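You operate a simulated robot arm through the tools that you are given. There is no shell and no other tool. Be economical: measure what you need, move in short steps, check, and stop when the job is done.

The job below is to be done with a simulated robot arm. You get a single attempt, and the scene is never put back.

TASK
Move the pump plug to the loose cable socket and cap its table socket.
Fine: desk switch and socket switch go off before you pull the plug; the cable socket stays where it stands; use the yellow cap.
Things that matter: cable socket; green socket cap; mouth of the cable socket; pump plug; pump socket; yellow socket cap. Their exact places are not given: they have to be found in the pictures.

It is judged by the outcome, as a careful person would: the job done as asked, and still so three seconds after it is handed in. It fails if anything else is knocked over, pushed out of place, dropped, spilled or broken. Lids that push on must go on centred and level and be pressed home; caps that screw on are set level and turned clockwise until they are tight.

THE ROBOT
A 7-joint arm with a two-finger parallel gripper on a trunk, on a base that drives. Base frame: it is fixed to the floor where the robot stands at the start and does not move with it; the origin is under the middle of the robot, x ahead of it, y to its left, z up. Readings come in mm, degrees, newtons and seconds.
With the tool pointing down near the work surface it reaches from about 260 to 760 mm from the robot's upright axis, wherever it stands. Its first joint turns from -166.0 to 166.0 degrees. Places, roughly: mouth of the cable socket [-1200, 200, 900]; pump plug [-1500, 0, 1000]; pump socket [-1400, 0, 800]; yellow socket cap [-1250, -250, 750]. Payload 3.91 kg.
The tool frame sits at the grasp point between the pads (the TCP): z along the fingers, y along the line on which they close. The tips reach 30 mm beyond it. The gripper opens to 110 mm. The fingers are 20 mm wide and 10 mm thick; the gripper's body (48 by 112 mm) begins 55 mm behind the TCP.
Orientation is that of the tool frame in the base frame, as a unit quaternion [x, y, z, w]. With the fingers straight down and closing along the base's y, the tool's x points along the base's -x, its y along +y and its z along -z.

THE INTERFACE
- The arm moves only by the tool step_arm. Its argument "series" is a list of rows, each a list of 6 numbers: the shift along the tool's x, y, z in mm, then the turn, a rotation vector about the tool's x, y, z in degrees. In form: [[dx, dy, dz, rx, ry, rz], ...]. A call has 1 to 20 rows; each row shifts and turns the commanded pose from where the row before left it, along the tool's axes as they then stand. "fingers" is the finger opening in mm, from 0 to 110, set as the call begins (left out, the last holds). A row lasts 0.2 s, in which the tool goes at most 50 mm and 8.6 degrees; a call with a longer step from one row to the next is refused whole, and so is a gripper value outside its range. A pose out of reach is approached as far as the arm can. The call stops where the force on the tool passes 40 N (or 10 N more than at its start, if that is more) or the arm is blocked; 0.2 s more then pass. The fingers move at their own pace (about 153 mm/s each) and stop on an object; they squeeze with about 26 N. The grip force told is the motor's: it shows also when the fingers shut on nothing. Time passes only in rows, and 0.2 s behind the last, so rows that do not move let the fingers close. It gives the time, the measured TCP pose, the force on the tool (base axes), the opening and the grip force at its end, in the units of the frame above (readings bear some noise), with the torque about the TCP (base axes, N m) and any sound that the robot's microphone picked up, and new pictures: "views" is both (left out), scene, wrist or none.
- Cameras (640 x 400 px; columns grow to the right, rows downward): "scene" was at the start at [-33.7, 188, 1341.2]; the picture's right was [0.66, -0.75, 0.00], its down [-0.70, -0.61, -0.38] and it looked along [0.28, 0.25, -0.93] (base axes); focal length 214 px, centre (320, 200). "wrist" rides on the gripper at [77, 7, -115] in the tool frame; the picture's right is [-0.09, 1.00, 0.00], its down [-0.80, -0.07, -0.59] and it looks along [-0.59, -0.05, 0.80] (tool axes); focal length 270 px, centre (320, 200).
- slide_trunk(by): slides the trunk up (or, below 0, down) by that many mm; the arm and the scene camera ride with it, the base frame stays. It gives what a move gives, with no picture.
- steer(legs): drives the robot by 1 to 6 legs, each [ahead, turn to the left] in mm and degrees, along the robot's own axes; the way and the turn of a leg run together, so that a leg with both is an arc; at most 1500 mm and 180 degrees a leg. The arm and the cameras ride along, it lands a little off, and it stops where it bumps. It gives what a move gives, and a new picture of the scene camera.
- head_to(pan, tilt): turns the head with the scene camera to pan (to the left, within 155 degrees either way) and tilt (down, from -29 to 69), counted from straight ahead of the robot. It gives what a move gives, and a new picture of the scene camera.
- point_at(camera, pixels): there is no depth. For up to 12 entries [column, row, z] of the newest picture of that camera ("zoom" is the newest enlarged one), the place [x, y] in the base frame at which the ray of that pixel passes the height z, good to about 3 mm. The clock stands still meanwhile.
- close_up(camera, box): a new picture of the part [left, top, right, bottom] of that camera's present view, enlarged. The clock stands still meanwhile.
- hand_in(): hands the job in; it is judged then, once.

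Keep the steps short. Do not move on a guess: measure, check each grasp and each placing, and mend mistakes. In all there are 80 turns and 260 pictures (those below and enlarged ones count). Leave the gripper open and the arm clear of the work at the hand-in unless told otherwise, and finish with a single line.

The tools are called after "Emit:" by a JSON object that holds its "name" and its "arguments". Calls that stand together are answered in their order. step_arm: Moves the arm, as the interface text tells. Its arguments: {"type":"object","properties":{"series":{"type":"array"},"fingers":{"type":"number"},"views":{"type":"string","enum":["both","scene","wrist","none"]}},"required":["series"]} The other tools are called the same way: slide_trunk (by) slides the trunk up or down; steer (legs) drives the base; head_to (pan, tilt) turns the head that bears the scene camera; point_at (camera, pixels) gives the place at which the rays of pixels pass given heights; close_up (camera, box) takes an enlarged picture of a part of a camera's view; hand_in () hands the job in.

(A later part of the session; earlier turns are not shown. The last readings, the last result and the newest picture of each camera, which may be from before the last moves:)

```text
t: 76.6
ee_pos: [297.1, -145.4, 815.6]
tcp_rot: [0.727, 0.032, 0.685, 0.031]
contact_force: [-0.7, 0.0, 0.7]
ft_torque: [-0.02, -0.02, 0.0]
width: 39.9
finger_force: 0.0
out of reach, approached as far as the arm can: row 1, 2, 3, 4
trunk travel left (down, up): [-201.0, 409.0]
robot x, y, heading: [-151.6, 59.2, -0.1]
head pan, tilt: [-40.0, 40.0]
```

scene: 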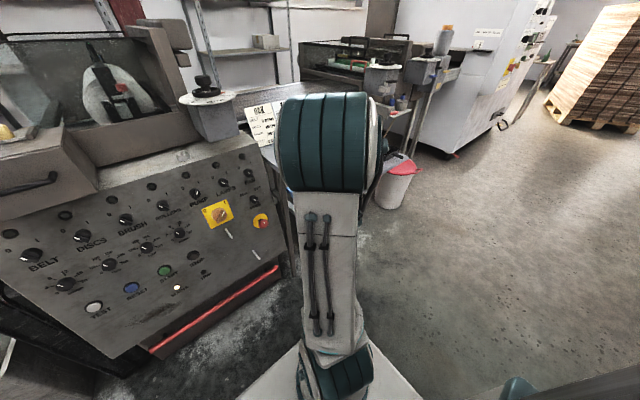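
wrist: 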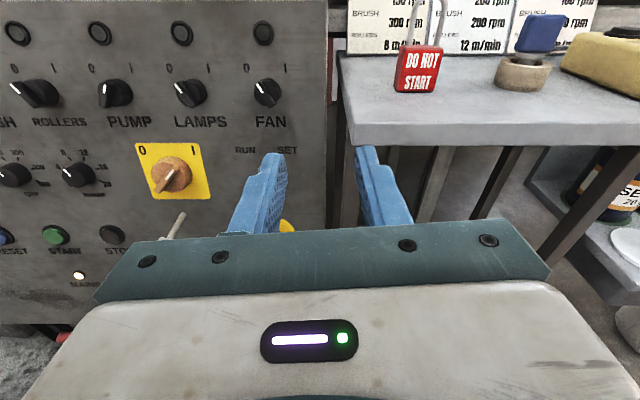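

Excellent view: PUMP knob at (115,92) px, pointing to I. I get the ray for triangulation.

Emit:
{"name": "point_at", "arguments": {"camera": "wrist", "pixels": [[118, 94, 780], [118, 94, 790], [118, 94, 810], [105, 93, 780], [105, 93, 800], [100, 33, 820], [100, 33, 840], [172, 172, 700]]}}

Emit:
{"name": "close_up", "arguments": {"camera": "wrist", "box": [64, 60, 192, 140]}}

```text
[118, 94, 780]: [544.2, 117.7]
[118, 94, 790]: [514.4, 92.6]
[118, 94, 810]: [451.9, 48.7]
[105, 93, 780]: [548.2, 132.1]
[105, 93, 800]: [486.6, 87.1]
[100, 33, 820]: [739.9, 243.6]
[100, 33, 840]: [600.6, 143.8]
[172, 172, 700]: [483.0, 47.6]
```

```text
5.00 times, centred on (128, 100) of wrist
```

zoom: 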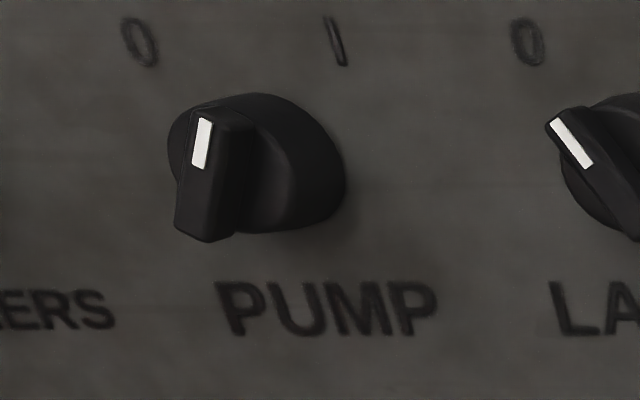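

Fin ≈ (540,122,782). The arm won't go further left, so I shift the robot ~265 mm left by driving.

Emit:
{"name": "steer", "arguments": {"legs": [[-100, 0], [0, 90], [265, 0], [0, -90]]}}

Emit:
{"name": "step_arm", "arguments": {"series": [[0, 0, 0, 0, 0, 0]], "views": "wrist"}}

```text
t: 86.9
ee_pos: [199.2, 125.6, 815.8]
tcp_rot: [0.727, 0.034, 0.685, 0.029]
contact_force: [-0.4, 0.1, 0.0]
ft_torque: [0.02, 0.01, 0.01]
width: 39.9
finger_force: 0.0
trunk travel left (down, up): [-201.0, 409.0]
robot x, y, heading: [-250.7, 325.5, 0.4]
head pan, tilt: [-40.0, 40.0]
```

scene: 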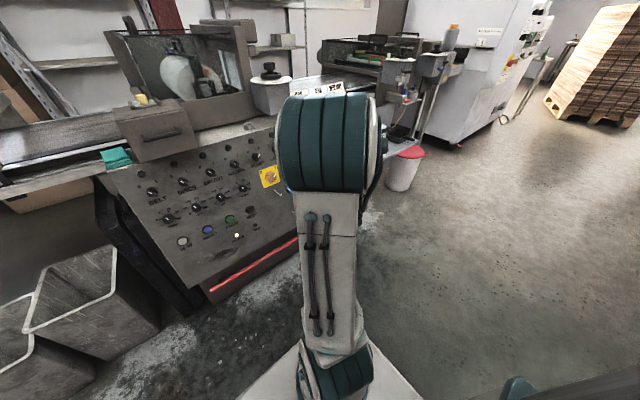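

```text
t: 87.3
ee_pos: [198.9, 124.7, 815.7]
tcp_rot: [0.727, 0.034, 0.685, 0.028]
contact_force: [-1.1, 0.4, 0.4]
ft_torque: [-0.01, 0.0, 0.01]
width: 39.8
finger_force: 0.0
trunk travel left (down, up): [-201.0, 409.0]
robot x, y, heading: [-251.2, 322.7, 0.2]
head pan, tilt: [-40.0, 40.0]
```

wrist: 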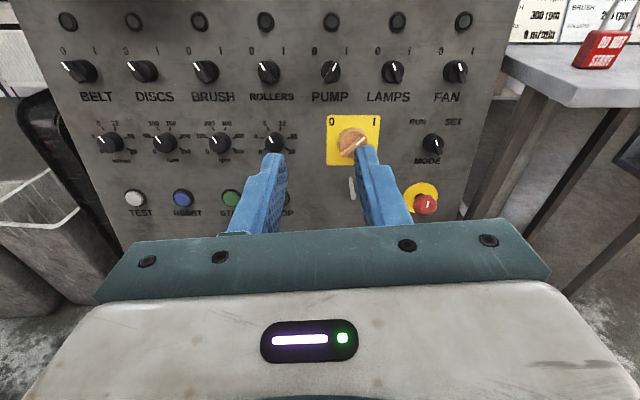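

I get rays for the PUMP knob, lamp and label from here.

Emit:
{"name": "point_at", "arguments": {"camera": "wrist", "pixels": [[331, 72, 770], [331, 72, 790], [332, 21, 830], [332, 21, 850], [330, 97, 750], [330, 97, 770], [353, 143, 700], [353, 143, 720]]}}

Emit:
{"name": "close_up", "arguments": {"camera": "wrist", "box": [282, 10, 378, 70]}}

Emit:
{"name": "close_up", "arguments": {"camera": "wrist", "box": [282, 50, 378, 110]}}

```text
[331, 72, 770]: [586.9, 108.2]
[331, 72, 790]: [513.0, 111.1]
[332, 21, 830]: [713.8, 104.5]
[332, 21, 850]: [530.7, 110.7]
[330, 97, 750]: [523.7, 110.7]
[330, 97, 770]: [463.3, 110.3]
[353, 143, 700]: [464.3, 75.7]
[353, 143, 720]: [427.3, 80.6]
```

```text
6.67 times, centred on (330, 40) of wrist
```

zoom: 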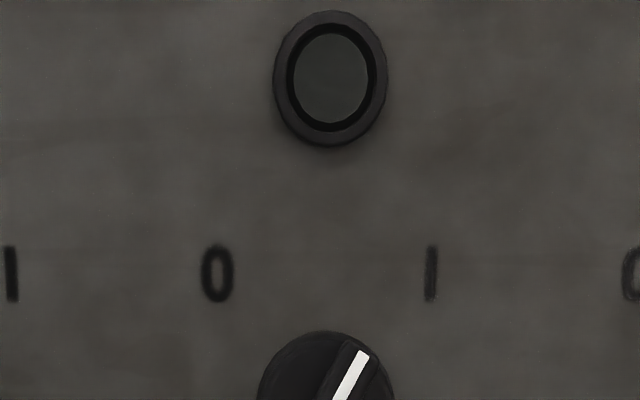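

```text
6.67 times, centred on (330, 80) of wrist
```

zoom: 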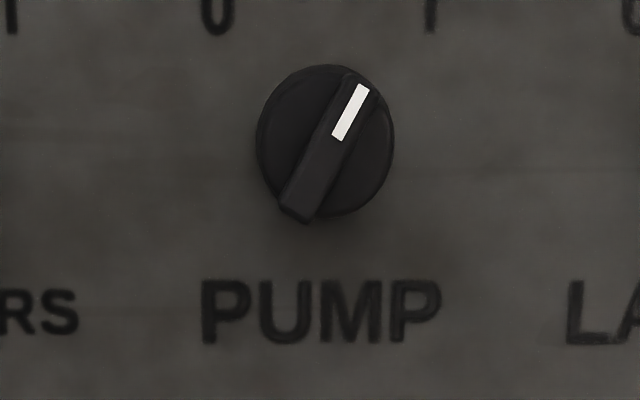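

Knob at about (538,110,783), pointer ~28° right of vertical, panel nearly vertical. I advance so the tips stand ~65 mm in front and roll the tool +33° to match the fin.

Emit:
{"name": "step_arm", "arguments": {"series": [[-3.3, 2.45, 40.4, 0, 0, 0], [-3.3, 2.45, 40.4, 0, 0, 0], [-3.3, 2.45, 40.4, 0, 0, 0], [-3.3, 2.45, 40.4, 0, 0, 0], [-3.3, 2.45, 40.4, 0, 0, 0], [-3.3, 2.45, 40.4, 0, 0, 0], [0, 0, 0, 0, 0, 8.25], [0, 0, 0, 0, 0, 8.25], [0, 0, 0, 0, 0, 8.25], [0, 0, 0, 0, 0, 8.25], [0, 0, 0, 0, 0, 0]], "views": "wrist"}}

```text
t: 89.7
ee_pos: [372.6, 9.5, 776.0]
tcp_rot: [0.706, -0.174, 0.665, -0.168]
contact_force: [-0.3, 1.0, -0.2]
ft_torque: [-0.02, 0.01, 0.0]
width: 40.2
finger_force: 0.1
out of reach, approached as far as the arm can: row 1, 2, 3, 4, 5, 6
trunk travel left (down, up): [-201.0, 409.0]
robot x, y, heading: [-251.2, 328.1, 0.3]
head pan, tilt: [-40.0, 40.0]
```

wrist: 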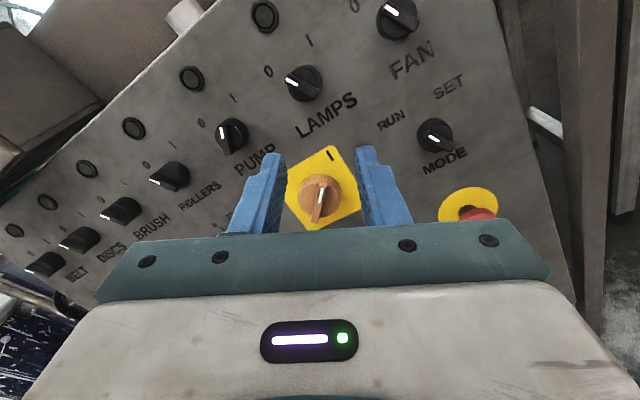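

A joint limit pushed the tool to the right. I retract and test whether a rigid swing to the left (with yaw) is possible.

Emit:
{"name": "step_arm", "arguments": {"series": [[0, 0, -45, 0, 0, 0], [0, 0, -45, 0, 0, 0], [0, 0, -45, 0, 0, 0], [-18, -35, 15, 3.5, -1.9, -0.2], [-18, -35, 15, 3.5, -1.9, -0.2], [-18, -35, 15, 3.5, -1.9, -0.2], [-18, -35, 15, 3.5, -1.9, -0.2], [-18, -35, 15, 3.5, -1.9, -0.2]], "views": "scene"}}

```text
t: 91.5
ee_pos: [238.4, 155.2, 781.9]
tcp_rot: [0.726, -0.05, 0.625, -0.282]
contact_force: [0.4, 0.3, 0.6]
ft_torque: [0.0, 0.01, 0.01]
width: 40.1
finger_force: 0.0
out of reach, approached as far as the arm can: row 6, 7, 8
trunk travel left (down, up): [-201.0, 409.0]
robot x, y, heading: [-253.5, 327.8, 0.2]
head pan, tilt: [-40.0, 40.0]
```

scene: 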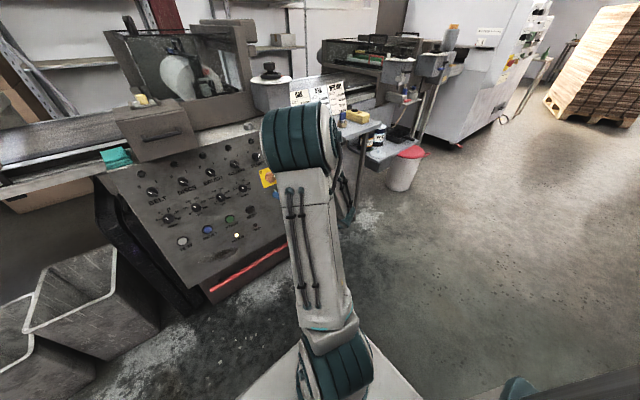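

The front sector seems limited for the arm, the right side free. I drive 150 ahead and turn the robot 45° left so the knob lies at its right-front.

Emit:
{"name": "steer", "arguments": {"legs": [[150, 0], [0, 45]]}}

```text
t: 94.9
ee_pos: [362.5, 556.0, 778.9]
tcp_rot: [0.689, 0.235, 0.469, -0.5]
contact_force: [-0.8, 0.0, 0.2]
ft_torque: [-0.01, 0.0, -0.01]
width: 40.0
finger_force: 0.1
trunk travel left (down, up): [-201.0, 409.0]
robot x, y, heading: [-101.0, 327.4, 45.8]
head pan, tilt: [-40.0, 40.0]
```

scene: 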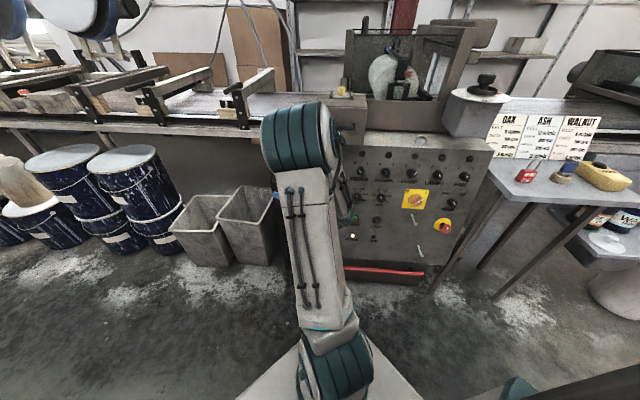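

I swing the tool rigidly 45° clockwise about the robot axis.

Emit:
{"name": "step_arm", "arguments": {"series": [[14.9, 31.6, -28.5, -4.4, 2.35, 0.3], [14.9, 31.6, -28.5, -4.4, 2.35, 0.3], [14.9, 31.6, -28.5, -4.4, 2.35, 0.3], [14.9, 31.6, -28.5, -4.4, 2.35, 0.3], [14.9, 31.6, -28.5, -4.4, 2.35, 0.3], [14.9, 31.6, -28.5, -4.4, 2.35, 0.3], [14.9, 31.6, -28.5, -4.4, 2.35, 0.3], [14.9, 31.6, -28.5, -4.4, 2.35, 0.3], [14.9, 31.6, -28.5, -4.4, 2.35, 0.3], [0, 0, 0, 0, 0, 0]], "views": "wrist"}}

```text
t: 97.1
ee_pos: [407.5, 165.2, 782.3]
tcp_rot: [0.727, -0.046, 0.624, -0.283]
contact_force: [0.3, 0.0, 0.8]
ft_torque: [-0.02, 0.01, 0.0]
width: 40.3
finger_force: 0.0
trunk travel left (down, up): [-201.0, 409.0]
robot x, y, heading: [-100.2, 328.6, 45.8]
head pan, tilt: [-40.0, 40.0]
```

wrist: 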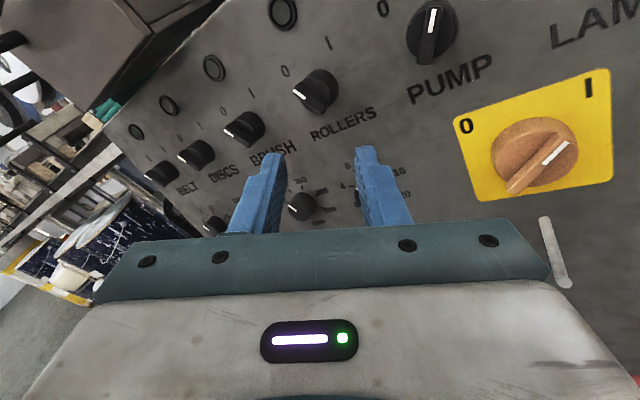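

Good. Now yaw the tool 20° to face the panel and shift 55 mm right.

Emit:
{"name": "step_arm", "arguments": {"series": [[0, 0, 0, -6, 3.2, 0.4], [0, 0, 0, -6, 3.2, 0.4], [0, 0, 0, -6, 3.2, 0.4], [12.9, 24.2, 0, 0, 0, 0], [12.9, 24.2, 0, 0, 0, 0], [0, 0, 0, 0, 0, 0]], "views": "wrist"}}

```text
t: 98.5
ee_pos: [407.8, 107.1, 780.5]
tcp_rot: [0.707, -0.175, 0.664, -0.167]
contact_force: [0.3, 0.3, -0.1]
ft_torque: [-0.03, -0.01, -0.02]
width: 39.7
finger_force: 0.0
trunk travel left (down, up): [-201.0, 409.0]
robot x, y, heading: [-97.4, 328.7, 45.5]
head pan, tilt: [-40.0, 40.0]
```

wrist: 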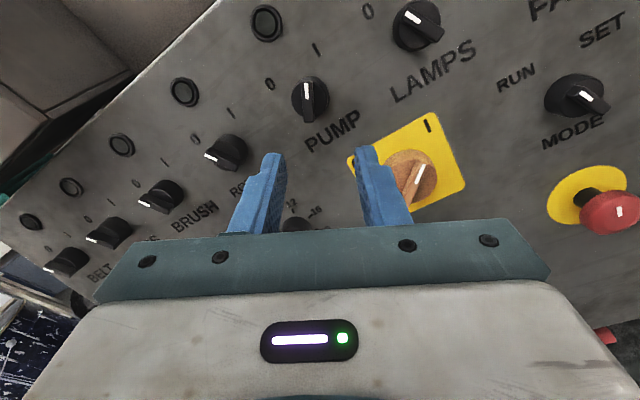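

Fin looks aligned (vertical in picture at (310,98)). I check the ray for position.

Emit:
{"name": "point_at", "arguments": {"camera": "wrist", "pixels": [[310, 98, 770], [310, 98, 780], [310, 98, 790], [267, 23, 845], [267, 23, 840], [410, 180, 690], [410, 180, 700]]}}

Emit:
{"name": "close_up", "arguments": {"camera": "wrist", "box": [262, 70, 358, 130]}}

```text
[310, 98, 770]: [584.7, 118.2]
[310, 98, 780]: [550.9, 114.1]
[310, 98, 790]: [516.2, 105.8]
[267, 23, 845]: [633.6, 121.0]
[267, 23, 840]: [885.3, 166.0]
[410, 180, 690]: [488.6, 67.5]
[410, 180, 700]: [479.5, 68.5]
```

```text
6.67 times, centred on (310, 100) of wrist
```

zoom: 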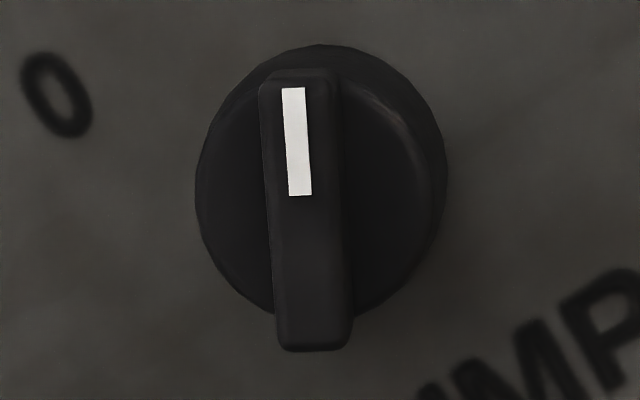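

Position: fin centre about (535,110.5,782). I level the tool and advance to tips at x≈500, then look.

Emit:
{"name": "step_arm", "arguments": {"series": [[0, 0, 0, 1.55, 2.9, 0], [0, -3.7, 32, 0, 0, 0], [0, 0, 30, 0, 0, 0], [0, 0, 0, 0, 0, 0]], "views": "wrist"}}

```text
t: 99.5
ee_pos: [469.1, 110.3, 781.0]
tcp_rot: [0.688, -0.169, 0.684, -0.173]
contact_force: [0.5, -0.1, 0.1]
ft_torque: [-0.04, 0.01, 0.02]
width: 40.0
finger_force: 0.1
trunk travel left (down, up): [-201.0, 409.0]
robot x, y, heading: [-100.3, 324.4, 45.6]
head pan, tilt: [-40.0, 40.0]
```

wrist: 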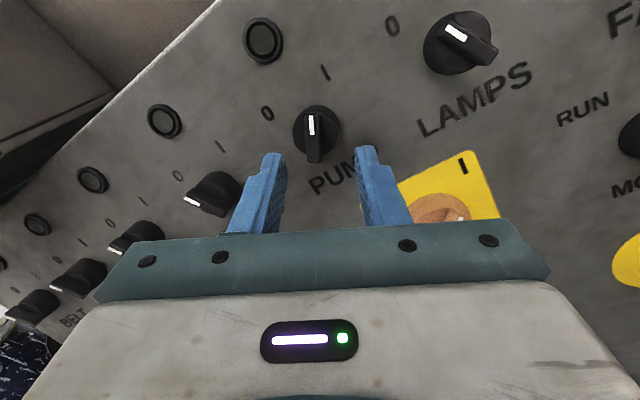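

Emit:
{"name": "point_at", "arguments": {"camera": "wrist", "pixels": [[316, 138, 775], [316, 138, 780], [316, 138, 785]]}}

Emit:
{"name": "step_arm", "arguments": {"series": [[0, 0, 20, 0, 0, 0], [0, 0, 0, 0, 0, 0]], "views": "wrist"}}

```text
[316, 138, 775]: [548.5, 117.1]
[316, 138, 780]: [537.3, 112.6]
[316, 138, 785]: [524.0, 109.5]
```

```text
t: 100.1
ee_pos: [490.1, 110.4, 781.7]
tcp_rot: [0.688, -0.17, 0.684, -0.172]
contact_force: [0.1, 0.0, -0.9]
ft_torque: [0.0, 0.01, -0.01]
width: 40.1
finger_force: 0.0
trunk travel left (down, up): [-201.0, 409.0]
robot x, y, heading: [-102.8, 327.2, 45.8]
head pan, tilt: [-40.0, 40.0]
```

wrist: 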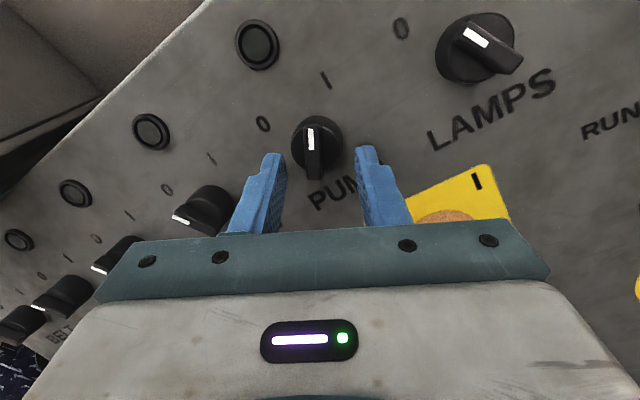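

Fin is 4 mm left of centre; I correct and advance 22 mm carefully.

Emit:
{"name": "step_arm", "arguments": {"series": [[0, -3.5, 8, 0, 0, 0], [0, 0, 8, 0, 0, 0], [0, 0, 6, 0, 0, 0], [0, 0, 0, 0, 0, 0]], "views": "wrist"}}

```text
t: 101.2
ee_pos: [506.2, 112.1, 783.4]
tcp_rot: [0.689, -0.172, 0.683, -0.171]
contact_force: [-16.6, 5.2, 3.9]
ft_torque: [0.02, 0.26, -0.19]
width: 36.7
finger_force: 0.0
trunk travel left (down, up): [-201.0, 409.0]
robot x, y, heading: [-106.6, 327.2, 45.7]
head pan, tilt: [-40.0, 40.0]
stopped in row 4: the force on the tool passed its limit (the readings are from after the stop); the commanded pose is now the measured one
```

wrist: 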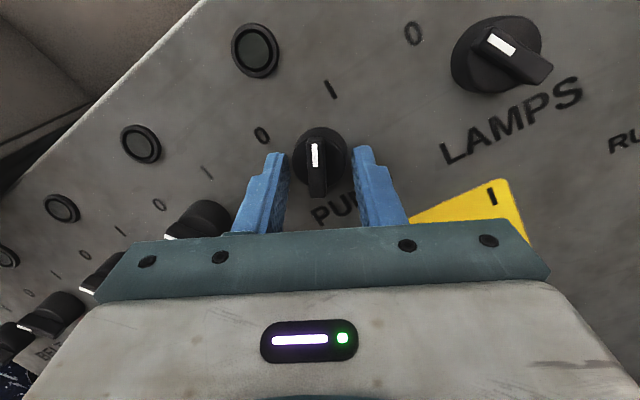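

Tips touch the knob's round base and straddle the fin by ~11 mm. I back off 2 mm and close.

Emit:
{"name": "step_arm", "arguments": {"series": [[0, 0, -2, 0, 0, 0], [0, 0, 0, 0, 0, 0], [0, 0, 0, 0, 0, 0]], "fingers": 0, "views": "wrist"}}

```text
t: 102.0
ee_pos: [506.6, 112.5, 783.5]
tcp_rot: [0.688, -0.172, 0.684, -0.171]
contact_force: [4.8, -3.7, 8.0]
ft_torque: [-0.13, 0.59, -0.62]
width: 31.3
finger_force: 45.2
trunk travel left (down, up): [-201.0, 409.0]
robot x, y, heading: [-99.0, 324.4, 45.4]
head pan, tilt: [-40.0, 40.0]
```

wrist: 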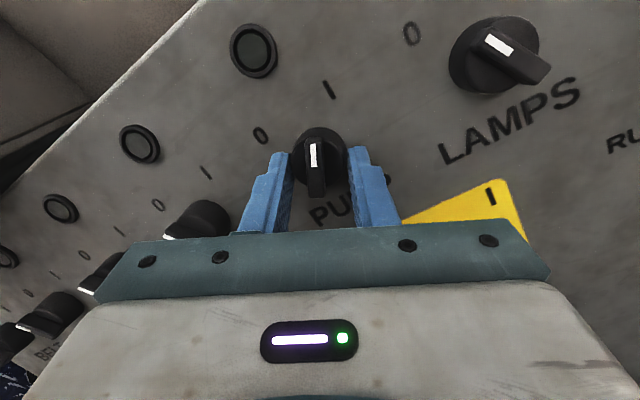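

I'm gripping the round base (31 mm). I open, back out 9 mm, and close on the fin instead.

Emit:
{"name": "step_arm", "arguments": {"series": [[0, 0, 0, 0, 0, 0], [0, 0, -9, 0, 0, 0], [0, 0, 0, 0, 0, 0]], "fingers": 40, "views": "none"}}

Emit:
{"name": "step_arm", "arguments": {"series": [[0, 0, 0, 0, 0, 0], [0, 0, 0, 0, 0, 0], [0, 0, 0, 0, 0, 0]], "fingers": 0, "views": "wrist"}}

```text
t: 102.8
ee_pos: [498.0, 113.8, 780.5]
tcp_rot: [0.69, -0.173, 0.682, -0.172]
contact_force: [0.1, 0.6, 0.9]
ft_torque: [0.02, 0.01, 0.01]
width: 40.2
finger_force: 0.1
trunk travel left (down, up): [-201.0, 409.0]
robot x, y, heading: [-100.8, 323.9, 45.6]
head pan, tilt: [-40.0, 40.0]
```

```text
t: 103.6
ee_pos: [498.7, 112.7, 779.5]
tcp_rot: [0.689, -0.172, 0.682, -0.172]
contact_force: [-1.3, 3.9, -0.2]
ft_torque: [-0.15, 0.18, -0.13]
width: 30.3
finger_force: 45.1
trunk travel left (down, up): [-201.0, 409.0]
robot x, y, heading: [-102.9, 325.0, 45.5]
head pan, tilt: [-40.0, 40.0]
```

wrist: 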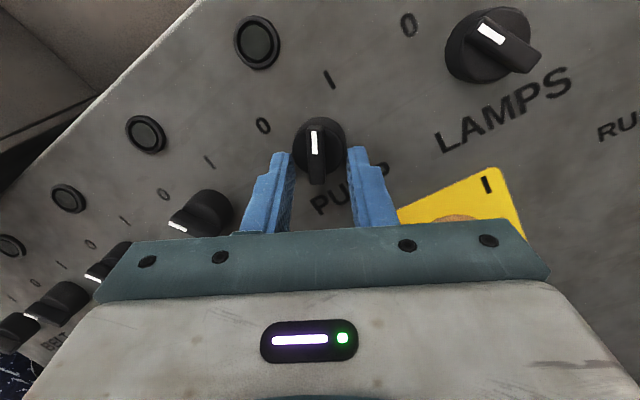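

Still the base. Another 8 mm back.

Emit:
{"name": "step_arm", "arguments": {"series": [[0, 0, 0, 0, 0, 0], [2, 0, -8, 0, 0, 0], [0, 0, 0, 0, 0, 0]], "fingers": 40, "views": "none"}}

Emit:
{"name": "step_arm", "arguments": {"series": [[0, 0, 0, 0, 0, 0], [0, 0, 0, 0, 0, 0], [0, 0, 0, 0, 0, 0]], "fingers": 0, "views": "wrist"}}

```text
t: 104.4
ee_pos: [490.1, 111.4, 782.0]
tcp_rot: [0.69, -0.172, 0.683, -0.17]
contact_force: [0.6, -0.6, 0.5]
ft_torque: [0.0, 0.05, -0.02]
width: 40.1
finger_force: 0.1
trunk travel left (down, up): [-201.0, 409.0]
robot x, y, heading: [-101.8, 325.2, 45.4]
head pan, tilt: [-40.0, 40.0]
```

```text
t: 105.2
ee_pos: [489.8, 113.2, 783.6]
tcp_rot: [0.689, -0.171, 0.682, -0.172]
contact_force: [-20.6, 10.7, 2.6]
ft_torque: [-0.06, 0.84, 0.25]
width: 9.7
finger_force: 44.7
trunk travel left (down, up): [-201.0, 409.0]
robot x, y, heading: [-98.9, 324.5, 45.9]
head pan, tilt: [-40.0, 40.0]
```

wrist: 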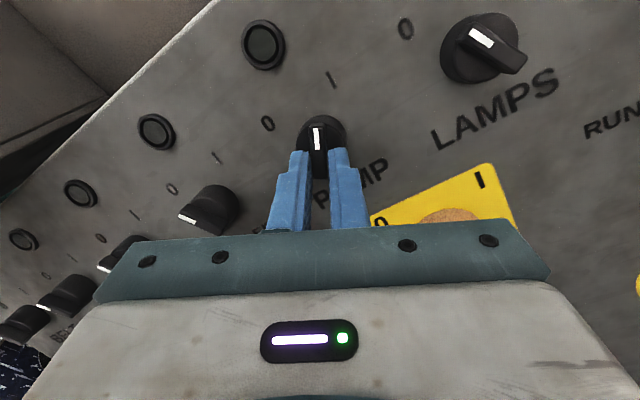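

On the fin now (9.7 mm). I turn 60° counterclockwise.

Emit:
{"name": "step_arm", "arguments": {"series": [[0, 0, -1, 0, 0, -6], [0, 0, 0, 0, 0, -6], [0, 0, 0, 0, 0, -6], [0, 0, 0, 0, 0, -6], [0, 0, 0, 0, 0, -6], [0, 0, 0, 0, 0, -6], [0, 0, 0, 0, 0, -6], [0, 0, 0, 0, 0, -6], [0, 0, 0, 0, 0, -6], [0, 0, 0, 0, 0, -6]], "fingers": 0, "views": "wrist"}}

```text
t: 107.4
ee_pos: [489.5, 107.2, 783.6]
tcp_rot: [0.683, 0.192, 0.677, 0.195]
contact_force: [15.1, -32.3, 3.2]
ft_torque: [1.0, 0.11, -0.61]
width: 9.7
finger_force: 44.4
trunk travel left (down, up): [-201.0, 409.0]
robot x, y, heading: [-101.8, 327.2, 45.5]
head pan, tilt: [-40.0, 40.0]
```

wrist: 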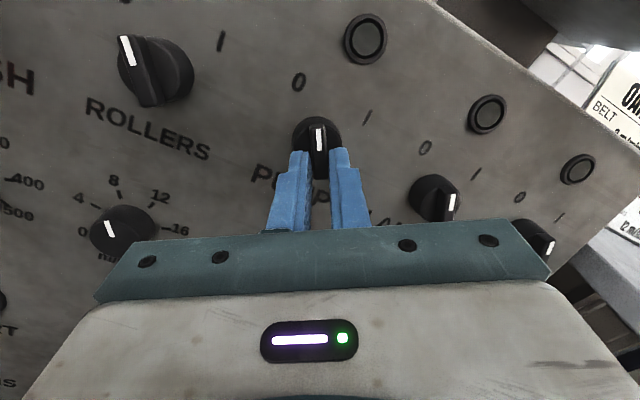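

Pointer is at 0 with stop torque felt. I release and back off to check.

Emit:
{"name": "step_arm", "arguments": {"series": [[0, 0, 0, 0, 0, 0], [0, 0, -30, 0, 0, 0], [0, 0, -45, 0, 0, 0], [0, 0, -45, 0, 0, 0], [0, 0, 0, 0, 0, 0]], "fingers": 40, "views": "wrist"}}

Emit:
{"name": "close_up", "arguments": {"camera": "wrist", "box": [200, 30, 400, 155]}}

```text
t: 108.6
ee_pos: [369.0, 112.7, 787.6]
tcp_rot: [0.683, 0.195, 0.677, 0.193]
contact_force: [-0.3, -0.3, 0.5]
ft_torque: [-0.01, 0.01, -0.01]
width: 39.9
finger_force: 0.0
trunk travel left (down, up): [-201.0, 409.0]
robot x, y, heading: [-101.8, 324.7, 45.6]
head pan, tilt: [-40.0, 40.0]
```

wrist: 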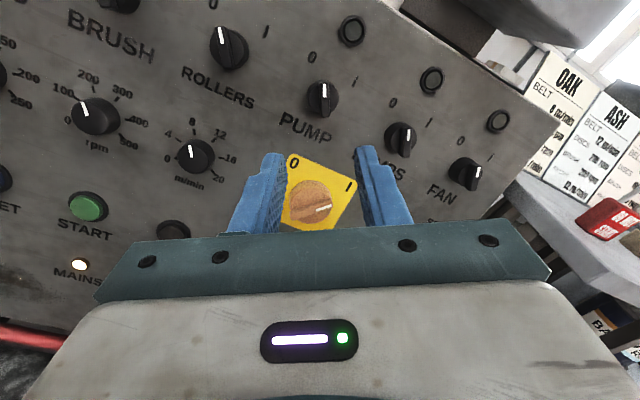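

```text
3.20 times, centred on (300, 92) of wrist
```

zoom: 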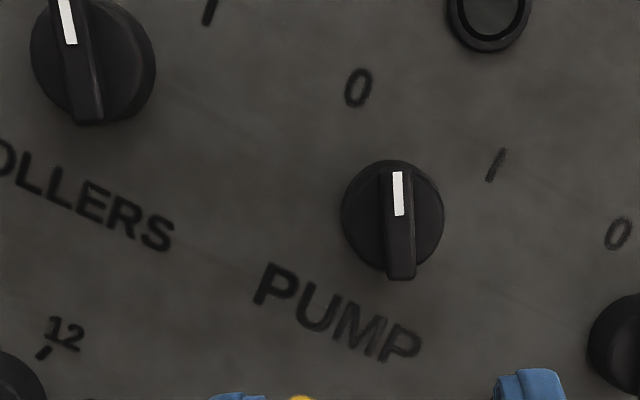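

I roll the camera level to compare with the other knobs at 0.

Emit:
{"name": "step_arm", "arguments": {"series": [[0, 0, -40, 0, 0, 7], [0, 0, -40, 0, 0, 7], [0, 0, 0, 0, 0, 7], [0, 0, 0, 0, 0, 6], [0, 0, 0, 0, 0, 0]], "views": "wrist"}}

Emit:
{"name": "close_up", "arguments": {"camera": "wrist", "box": [200, 30, 420, 168]}}

```text
t: 109.8
ee_pos: [289.2, 111.2, 786.5]
tcp_rot: [0.71, 0.031, 0.703, 0.029]
contact_force: [0.2, 0.1, 0.7]
ft_torque: [0.01, -0.03, -0.03]
width: 40.2
finger_force: 0.1
trunk travel left (down, up): [-201.0, 409.0]
robot x, y, heading: [-97.5, 329.1, 45.5]
head pan, tilt: [-40.0, 40.0]
```

wrist: 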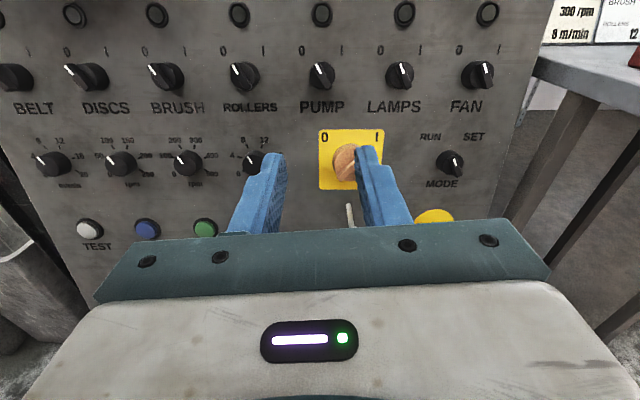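

```text
2.90 times, centred on (310, 99) of wrist
```

zoom: 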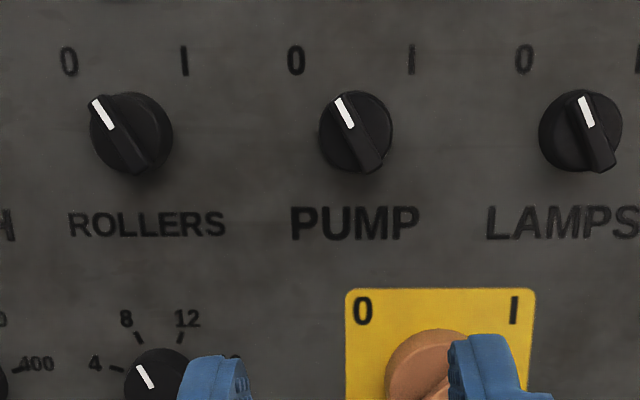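

Desk PUMP switch is now at 0 like the others. Next the table: I raise the trunk, and point the tool down.

Emit:
{"name": "slide_trunk", "arguments": {"by": 320}}

Emit:
{"name": "step_arm", "arguments": {"series": [[0, 0, 0, 0, -8.2, 0], [0, 0, 0, 0, -8.2, 0], [0, 0, 0, 0, -8.2, 0], [0, 0, 0, 0, -8.2, 0], [0, 0, 0, 0, -8.2, 0], [0, 0, 0, 0, -8.2, 0], [0, 0, 0, 0, -8.2, 0], [0, 0, 0, 0, -8.2, 0], [0, 0, 0, 0, -8.2, 0], [0, 0, 0, 0, -8.2, 0], [0, 0, 0, 0, -8, 0], [0, 0, 0, 0, 0, 0]], "fingers": 60, "views": "none"}}

Emit:
{"name": "steer", "arguments": {"legs": [[0, 165], [670, 0], [0, 60]]}}

```text
t: 113.0
ee_pos: [290.9, 111.5, 1106.8]
tcp_rot: [0.71, 0.031, 0.703, 0.03]
contact_force: [1.1, 0.2, 1.1]
ft_torque: [0.0, -0.01, -0.01]
width: 40.0
finger_force: 0.1
trunk travel left (down, up): [-521.0, 89.0]
robot x, y, heading: [-99.9, 322.4, 45.5]
head pan, tilt: [-40.0, 40.0]
```

```text
t: 115.6
ee_pos: [290.0, 113.2, 1105.8]
tcp_rot: [0.999, 0.001, -0.005, 0.042]
contact_force: [0.7, -0.7, -0.4]
ft_torque: [-0.02, 0.02, 0.03]
width: 60.3
finger_force: 0.1
trunk travel left (down, up): [-521.0, 89.0]
robot x, y, heading: [-105.5, 329.1, 45.6]
head pan, tilt: [-40.0, 40.0]
```

```text
t: 128.7
ee_pos: [-1110.6, -144.1, 1105.9]
tcp_rot: [-0.379, 0.924, 0.041, -0.012]
contact_force: [0.9, 0.2, -0.4]
ft_torque: [0.0, 0.01, -0.04]
width: 60.0
finger_force: 0.1
trunk travel left (down, up): [-521.0, 89.0]
robot x, y, heading: [-682.0, -20.7, -89.6]
head pan, tilt: [-40.0, 40.0]
```

scene: 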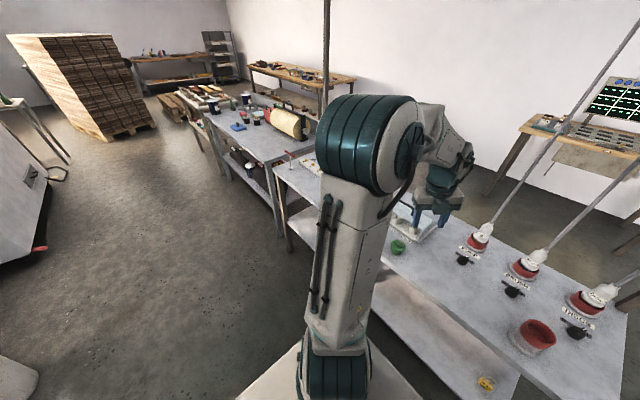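

In place beside the table. I turn the head to it.

Emit:
{"name": "head_to", "arguments": {"pan": -85, "tilt": 45}}

Emit:
{"name": "step_arm", "arguments": {"series": [[0, 0, 0, 0, 0, 0]], "views": "wrist"}}

```text
t: 129.9
ee_pos: [-1111.2, -142.4, 1106.2]
tcp_rot: [-0.38, 0.924, 0.042, -0.011]
contact_force: [1.1, 0.3, 0.2]
ft_torque: [-0.01, 0.0, 0.01]
width: 59.9
finger_force: 0.0
trunk travel left (down, up): [-521.0, 89.0]
robot x, y, heading: [-684.7, -19.3, -89.8]
head pan, tilt: [-85.0, 45.0]
```

scene: 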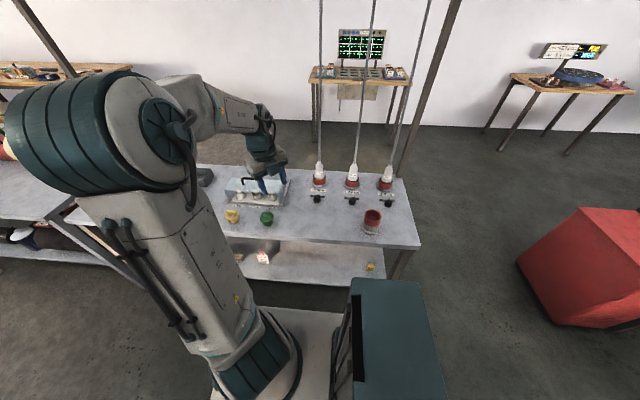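

```text
t: 130.3
ee_pos: [-1109.8, -143.7, 1106.3]
tcp_rot: [-0.379, 0.924, 0.042, -0.012]
contact_force: [0.0, 0.8, 0.1]
ft_torque: [0.01, 0.01, 0.0]
width: 60.1
finger_force: 0.0
trunk travel left (down, up): [-521.0, 89.0]
robot x, y, heading: [-684.1, -22.3, -89.8]
head pan, tilt: [-85.0, 45.0]
```

wrist: 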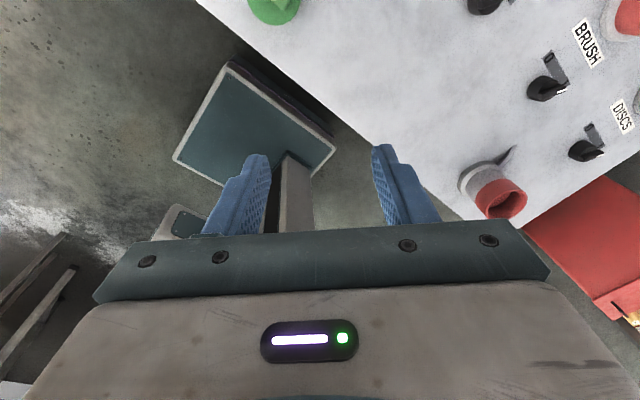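

Now measure the items from this view.

Emit:
{"name": "close_up", "arguments": {"camera": "scene", "box": [290, 150, 418, 230]}}

Emit:
{"name": "close_up", "arguments": {"camera": "scene", "box": [200, 160, 328, 240]}}

Emit:
{"name": "point_at", "arguments": {"camera": "scene", "pixels": [[371, 230, 840], [373, 213, 920], [318, 190, 840], [319, 162, 1000], [318, 200, 860], [352, 187, 840], [386, 190, 840], [232, 222, 840], [266, 224, 840], [421, 248, 840]]}}

```text
5.00 times, centred on (354, 190) of scene
```

zoom: 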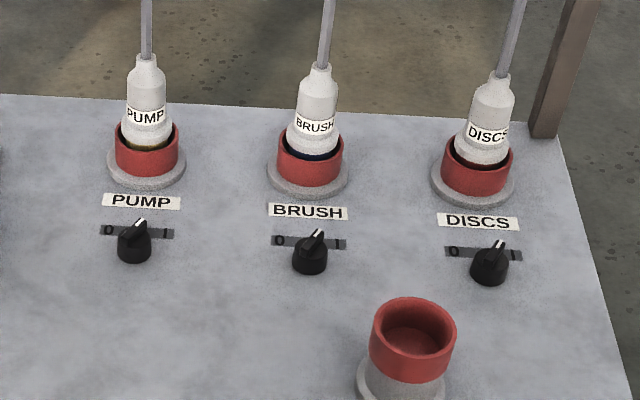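

```text
5.00 times, centred on (264, 200) of scene
```

zoom: 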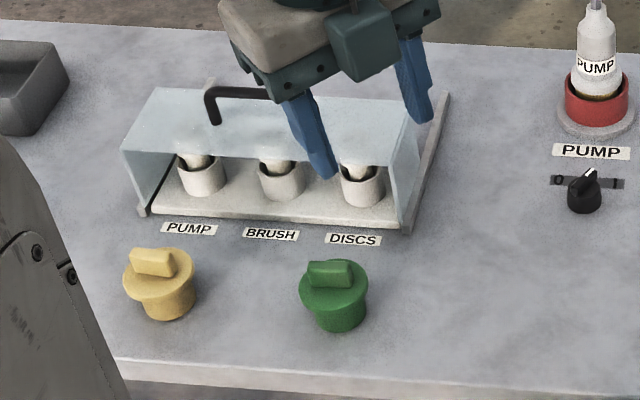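

```text
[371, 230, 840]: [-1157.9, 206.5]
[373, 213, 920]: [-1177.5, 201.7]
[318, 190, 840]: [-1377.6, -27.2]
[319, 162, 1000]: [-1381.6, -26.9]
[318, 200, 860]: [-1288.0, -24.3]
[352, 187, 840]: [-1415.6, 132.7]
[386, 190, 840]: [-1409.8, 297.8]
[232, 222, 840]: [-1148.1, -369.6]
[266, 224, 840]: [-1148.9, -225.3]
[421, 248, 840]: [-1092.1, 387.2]
```

The PUMP table switch (at about (-1290,-24)) points to I too. I level the tool and try yaw counterclockwise so that the wrist camera faces away from the plugs.

Emit:
{"name": "step_arm", "arguments": {"series": [[0, 0, 0, 5, 0.6, 0], [0, 0, 0, 0, 0, -8.1], [0, 0, 0, 0, 0, -8.1], [0, 0, 0, 0, 0, -8.1], [0, 0, 0, 0, 0, -8.1], [0, 0, 0, 0, 0, -8.1], [0, 0, 0, 0, 0, -8.1], [0, 0, 0, 0, 0, -8.1], [0, 0, 0, 0, 0, -8.1], [0, 0, 0, 0, 0, -8.1], [0, 0, 0, 0, 0, -8.1], [0, 0, 0, 0, 0, -8.1], [0, 0, 0, 0, 0, -8.1], [0, 0, 0, 0, 0, -8.1], [0, 0, 0, 0, 0, 0]], "views": "wrist"}}

```text
t: 133.5
ee_pos: [-1110.6, -144.0, 1106.4]
tcp_rot: [0.966, -0.258, 0.0, 0.001]
contact_force: [0.5, 0.0, -0.1]
ft_torque: [-0.01, 0.01, 0.02]
width: 60.0
finger_force: 0.0
trunk travel left (down, up): [-521.0, 89.0]
robot x, y, heading: [-684.6, -22.3, -89.8]
head pan, tilt: [-85.0, 45.0]
```

wrist: 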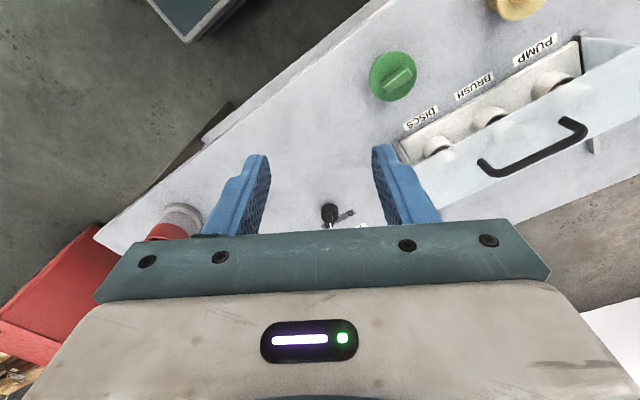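

Yaw is fine. The switch is seen at (330,213); I measure it.

Emit:
{"name": "point_at", "arguments": {"camera": "wrist", "pixels": [[329, 212, 870], [329, 212, 860], [329, 205, 870], [390, 75, 900], [515, 5, 900]]}}

Emit:
{"name": "close_up", "arguments": {"camera": "wrist", "box": [290, 180, 370, 230]}}

```text
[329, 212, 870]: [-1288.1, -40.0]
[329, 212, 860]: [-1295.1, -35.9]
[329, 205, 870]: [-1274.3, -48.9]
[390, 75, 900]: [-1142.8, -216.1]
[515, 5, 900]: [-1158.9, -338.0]
```

```text
8.00 times, centred on (330, 205) of wrist
```

zoom: 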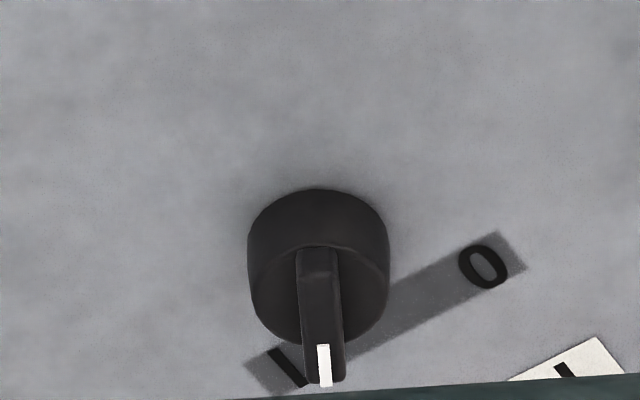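

Fin is aligned with the tool now. I move above it at z≈975.

Emit:
{"name": "step_arm", "arguments": {"series": [[-34.6, -0.7, 15, 0, 0, 0], [-34.6, -0.7, 15, 0, 0, 0], [-34.6, -0.7, 15, 0, 0, 0], [-34.6, -0.7, 20, 0, 0, 0], [-34.6, -0.7, 26, 0, 0, 0], [-34.6, -0.7, 36, 0, 0, 0], [0, 0, 0, 0, 0, 0]], "fingers": 40, "views": "both"}}

```text
t: 135.1
ee_pos: [-1289.9, -36.0, 979.4]
tcp_rot: [0.966, -0.258, 0.001, 0.001]
contact_force: [-0.6, 0.7, 0.1]
ft_torque: [0.02, -0.06, -0.01]
width: 40.1
finger_force: 0.0
trunk travel left (down, up): [-521.0, 89.0]
robot x, y, heading: [-685.7, -19.8, -89.6]
head pan, tilt: [-85.0, 45.0]
```

scene: 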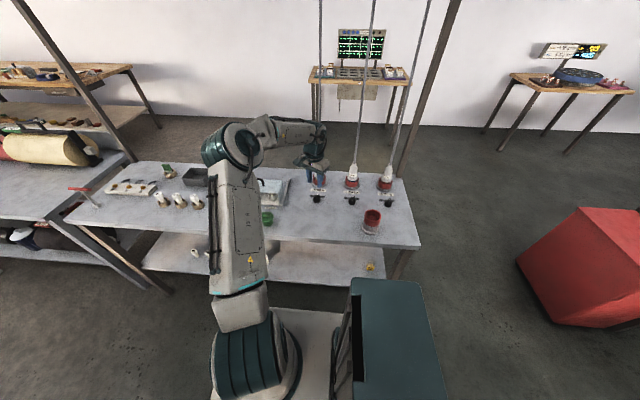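
wrist: 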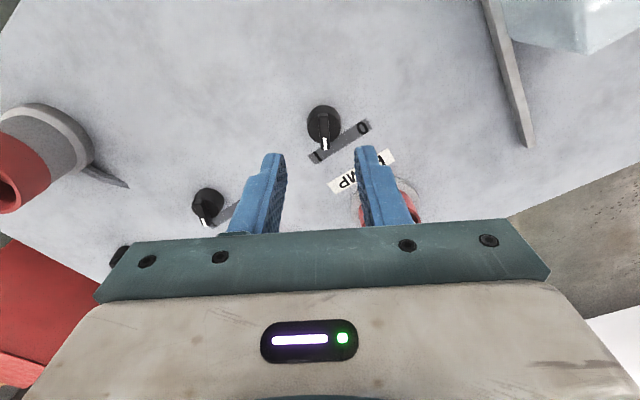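

Emit:
{"name": "point_at", "arguments": {"camera": "wrist", "pixels": [[324, 131, 860], [324, 131, 870], [324, 131, 880], [324, 107, 860], [390, 205, 900]]}}

Emit:
{"name": "close_up", "arguments": {"camera": "wrist", "box": [284, 95, 364, 145]}}

```text
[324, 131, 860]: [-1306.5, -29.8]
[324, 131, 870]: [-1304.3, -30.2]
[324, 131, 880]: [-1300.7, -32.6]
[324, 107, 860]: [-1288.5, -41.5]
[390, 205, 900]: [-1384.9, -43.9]
```

```text
8.00 times, centred on (324, 120) of wrist
```

zoom: 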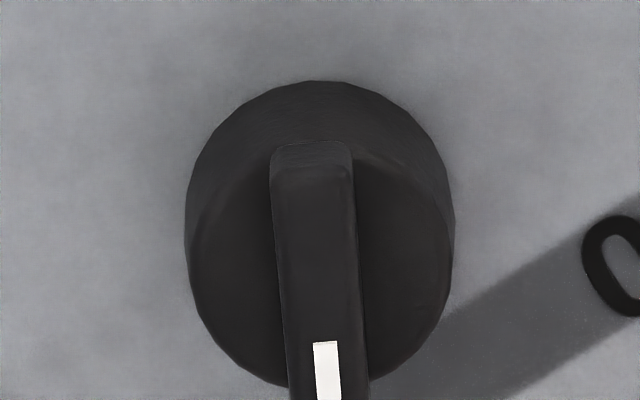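

Shift onto (-1303,-31) and descend to TCP z 918.

Emit:
{"name": "step_arm", "arguments": {"series": [[-13.8, 2.1, 20, 0, 0, 0], [0, 0, 25, 0, 0, 0], [0, 0, 16, 0, 0, 0], [0, 0, 0, 0, 0, 0]], "fingers": 30, "views": "wrist"}}

Emit:
{"name": "close_up", "arguments": {"camera": "wrist", "box": [256, 95, 384, 175]}}

```text
t: 136.1
ee_pos: [-1302.0, -31.6, 917.1]
tcp_rot: [0.966, -0.259, 0.001, 0.001]
contact_force: [-0.6, 0.7, -0.1]
ft_torque: [0.04, 0.03, 0.01]
width: 29.7
finger_force: 0.0
trunk travel left (down, up): [-521.0, 89.0]
robot x, y, heading: [-683.4, -22.1, -90.0]
head pan, tilt: [-85.0, 45.0]
```

wrist: 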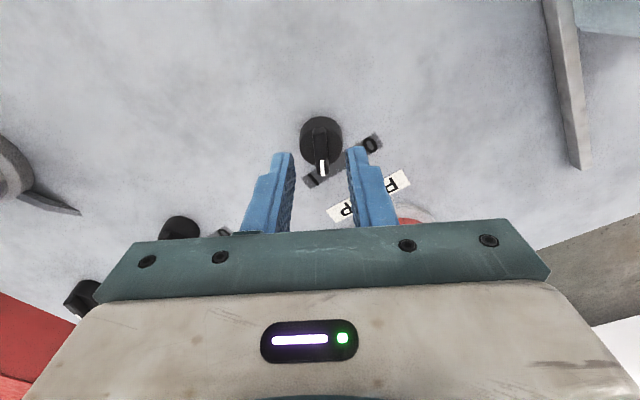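

```text
5.00 times, centred on (320, 135) of wrist
```

zoom: 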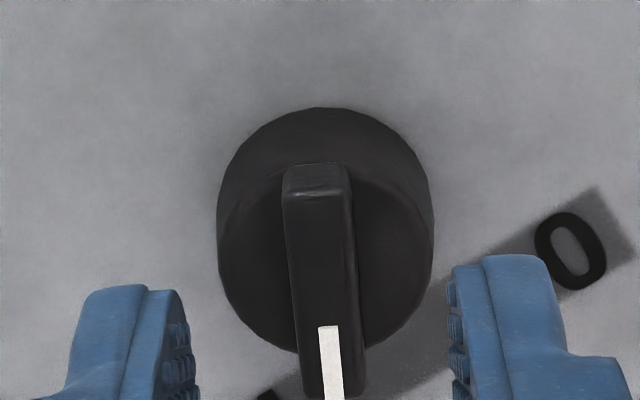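

Descend 10 mm and close to feel for the fin.

Emit:
{"name": "step_arm", "arguments": {"series": [[0, 0, 10, 0, 0, 0], [0, 0, 0, 0, 0, 0]], "fingers": 30, "views": "none"}}

Emit:
{"name": "step_arm", "arguments": {"series": [[0, 0, 0, 0, 0, 0], [0, 0, 0, 0, 0, 0], [0, 0, 0, 0, 0, 0]], "fingers": 0, "views": "wrist"}}

```text
t: 136.7
ee_pos: [-1302.1, -31.8, 906.6]
tcp_rot: [0.966, -0.259, 0.001, 0.002]
contact_force: [0.4, -0.5, -0.5]
ft_torque: [-0.01, 0.01, 0.0]
width: 29.9
finger_force: 0.0
trunk travel left (down, up): [-521.0, 89.0]
robot x, y, heading: [-682.9, -20.6, -89.8]
head pan, tilt: [-85.0, 45.0]
```

```text
t: 137.5
ee_pos: [-1301.9, -32.2, 906.4]
tcp_rot: [0.966, -0.259, 0.001, 0.001]
contact_force: [-1.2, -0.5, -0.4]
ft_torque: [-0.01, -0.01, 0.0]
width: 0.1
finger_force: 25.6
trunk travel left (down, up): [-521.0, 89.0]
robot x, y, heading: [-681.8, -22.7, -90.1]
head pan, tilt: [-85.0, 45.0]
```

wrist: 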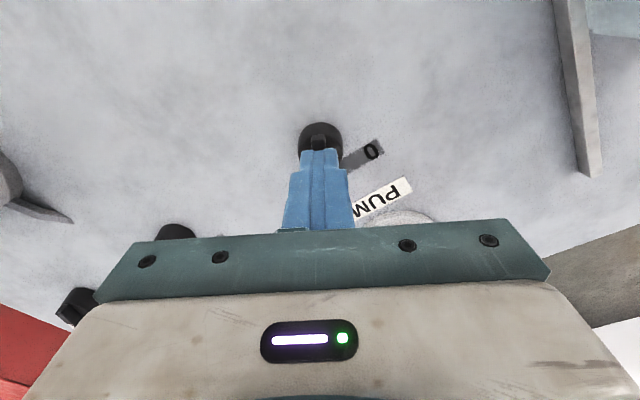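

Too high still (closed on nothing). Open, 8 mm lower, close.

Emit:
{"name": "step_arm", "arguments": {"series": [[0, 0, 0, 0, 0, 0], [0, 0, 9, 0, 0, 0], [0, 0, 0, 0, 0, 0]], "fingers": 30, "views": "none"}}

Emit:
{"name": "step_arm", "arguments": {"series": [[0, 0, 0, 0, 0, 0], [0, 0, 0, 0, 0, 0], [0, 0, 0, 0, 0, 0]], "fingers": 0, "views": "wrist"}}

```text
t: 138.3
ee_pos: [-1302.0, -31.8, 897.0]
tcp_rot: [0.966, -0.26, 0.001, 0.001]
contact_force: [-0.1, -0.3, 0.3]
ft_torque: [0.03, 0.01, -0.01]
width: 30.0
finger_force: 0.1
trunk travel left (down, up): [-521.0, 89.0]
robot x, y, heading: [-683.2, -17.9, -89.5]
head pan, tilt: [-85.0, 45.0]
```

```text
t: 139.1
ee_pos: [-1301.0, -31.8, 897.6]
tcp_rot: [0.966, -0.259, 0.001, 0.001]
contact_force: [3.1, 1.0, -2.9]
ft_torque: [0.21, 0.26, 0.14]
width: 8.9
finger_force: 45.3
trunk travel left (down, up): [-521.0, 89.0]
robot x, y, heading: [-682.4, -19.7, -90.0]
head pan, tilt: [-85.0, 45.0]
```

wrist: 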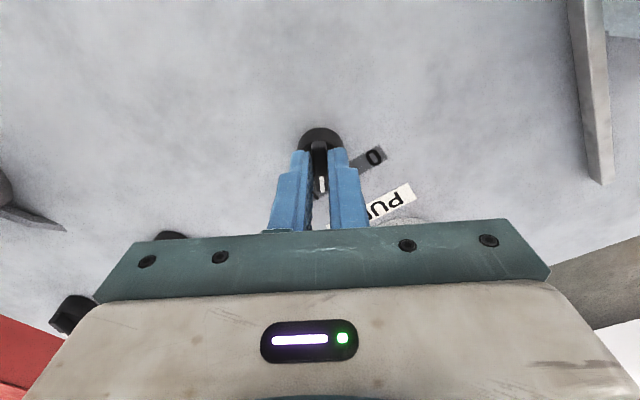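

Fin gripped (8.9 mm). Turn 60° counterclockwise, then release and rise.

Emit:
{"name": "step_arm", "arguments": {"series": [[0, 0, 0, 0, 0, -6], [0, 0, 0, 0, 0, -6], [0, 0, 0, 0, 0, -6], [0, 0, 0, 0, 0, -6], [0, 0, 0, 0, 0, -6], [0, 0, 0, 0, 0, -6], [0, 0, 0, 0, 0, -6], [0, 0, 0, 0, 0, -6], [0, 0, 0, 0, 0, -6], [0, 0, 0, 0, 0, -6]], "fingers": 0, "views": "none"}}

Emit:
{"name": "step_arm", "arguments": {"series": [[0, 0, 0, 0, 0, 0], [0, 0, -30, 0, 0, 0], [0, 0, -40, 0, 0, 0], [0, 0, -40, 0, 0, 0], [0, 0, 0, 0, 0, 0]], "fingers": 40, "views": "wrist"}}

Emit:
{"name": "close_up", "arguments": {"camera": "wrist", "box": [240, 70, 400, 170]}}

```text
t: 141.3
ee_pos: [-1301.4, -26.1, 896.1]
tcp_rot: [0.966, 0.258, 0.001, 0.0]
contact_force: [3.5, 28.4, -17.0]
ft_torque: [1.14, -0.66, -0.14]
width: 9.0
finger_force: 44.9
trunk travel left (down, up): [-521.0, 89.0]
robot x, y, heading: [-682.1, -21.3, -90.0]
head pan, tilt: [-85.0, 45.0]
```

```text
t: 142.5
ee_pos: [-1300.5, -29.9, 1007.6]
tcp_rot: [0.966, 0.258, 0.0, 0.002]
contact_force: [-0.6, 0.2, -0.7]
ft_torque: [0.02, 0.02, 0.01]
width: 39.8
finger_force: 0.1
trunk travel left (down, up): [-521.0, 89.0]
robot x, y, heading: [-682.5, -22.3, -89.8]
head pan, tilt: [-85.0, 45.0]
```

wrist: 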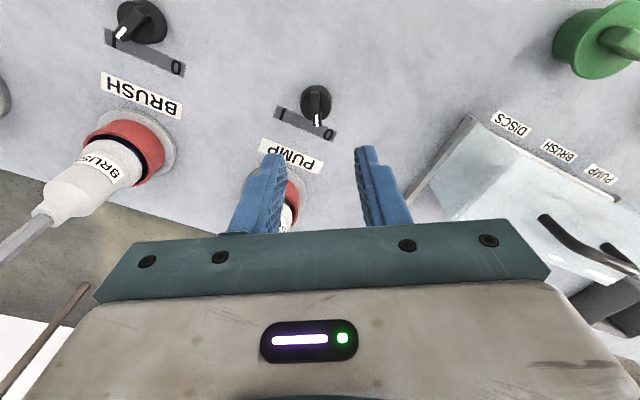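

```text
4.00 times, centred on (320, 120) of wrist
```

zoom: 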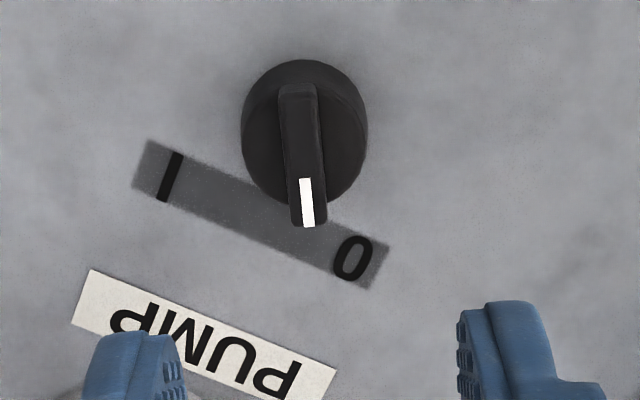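

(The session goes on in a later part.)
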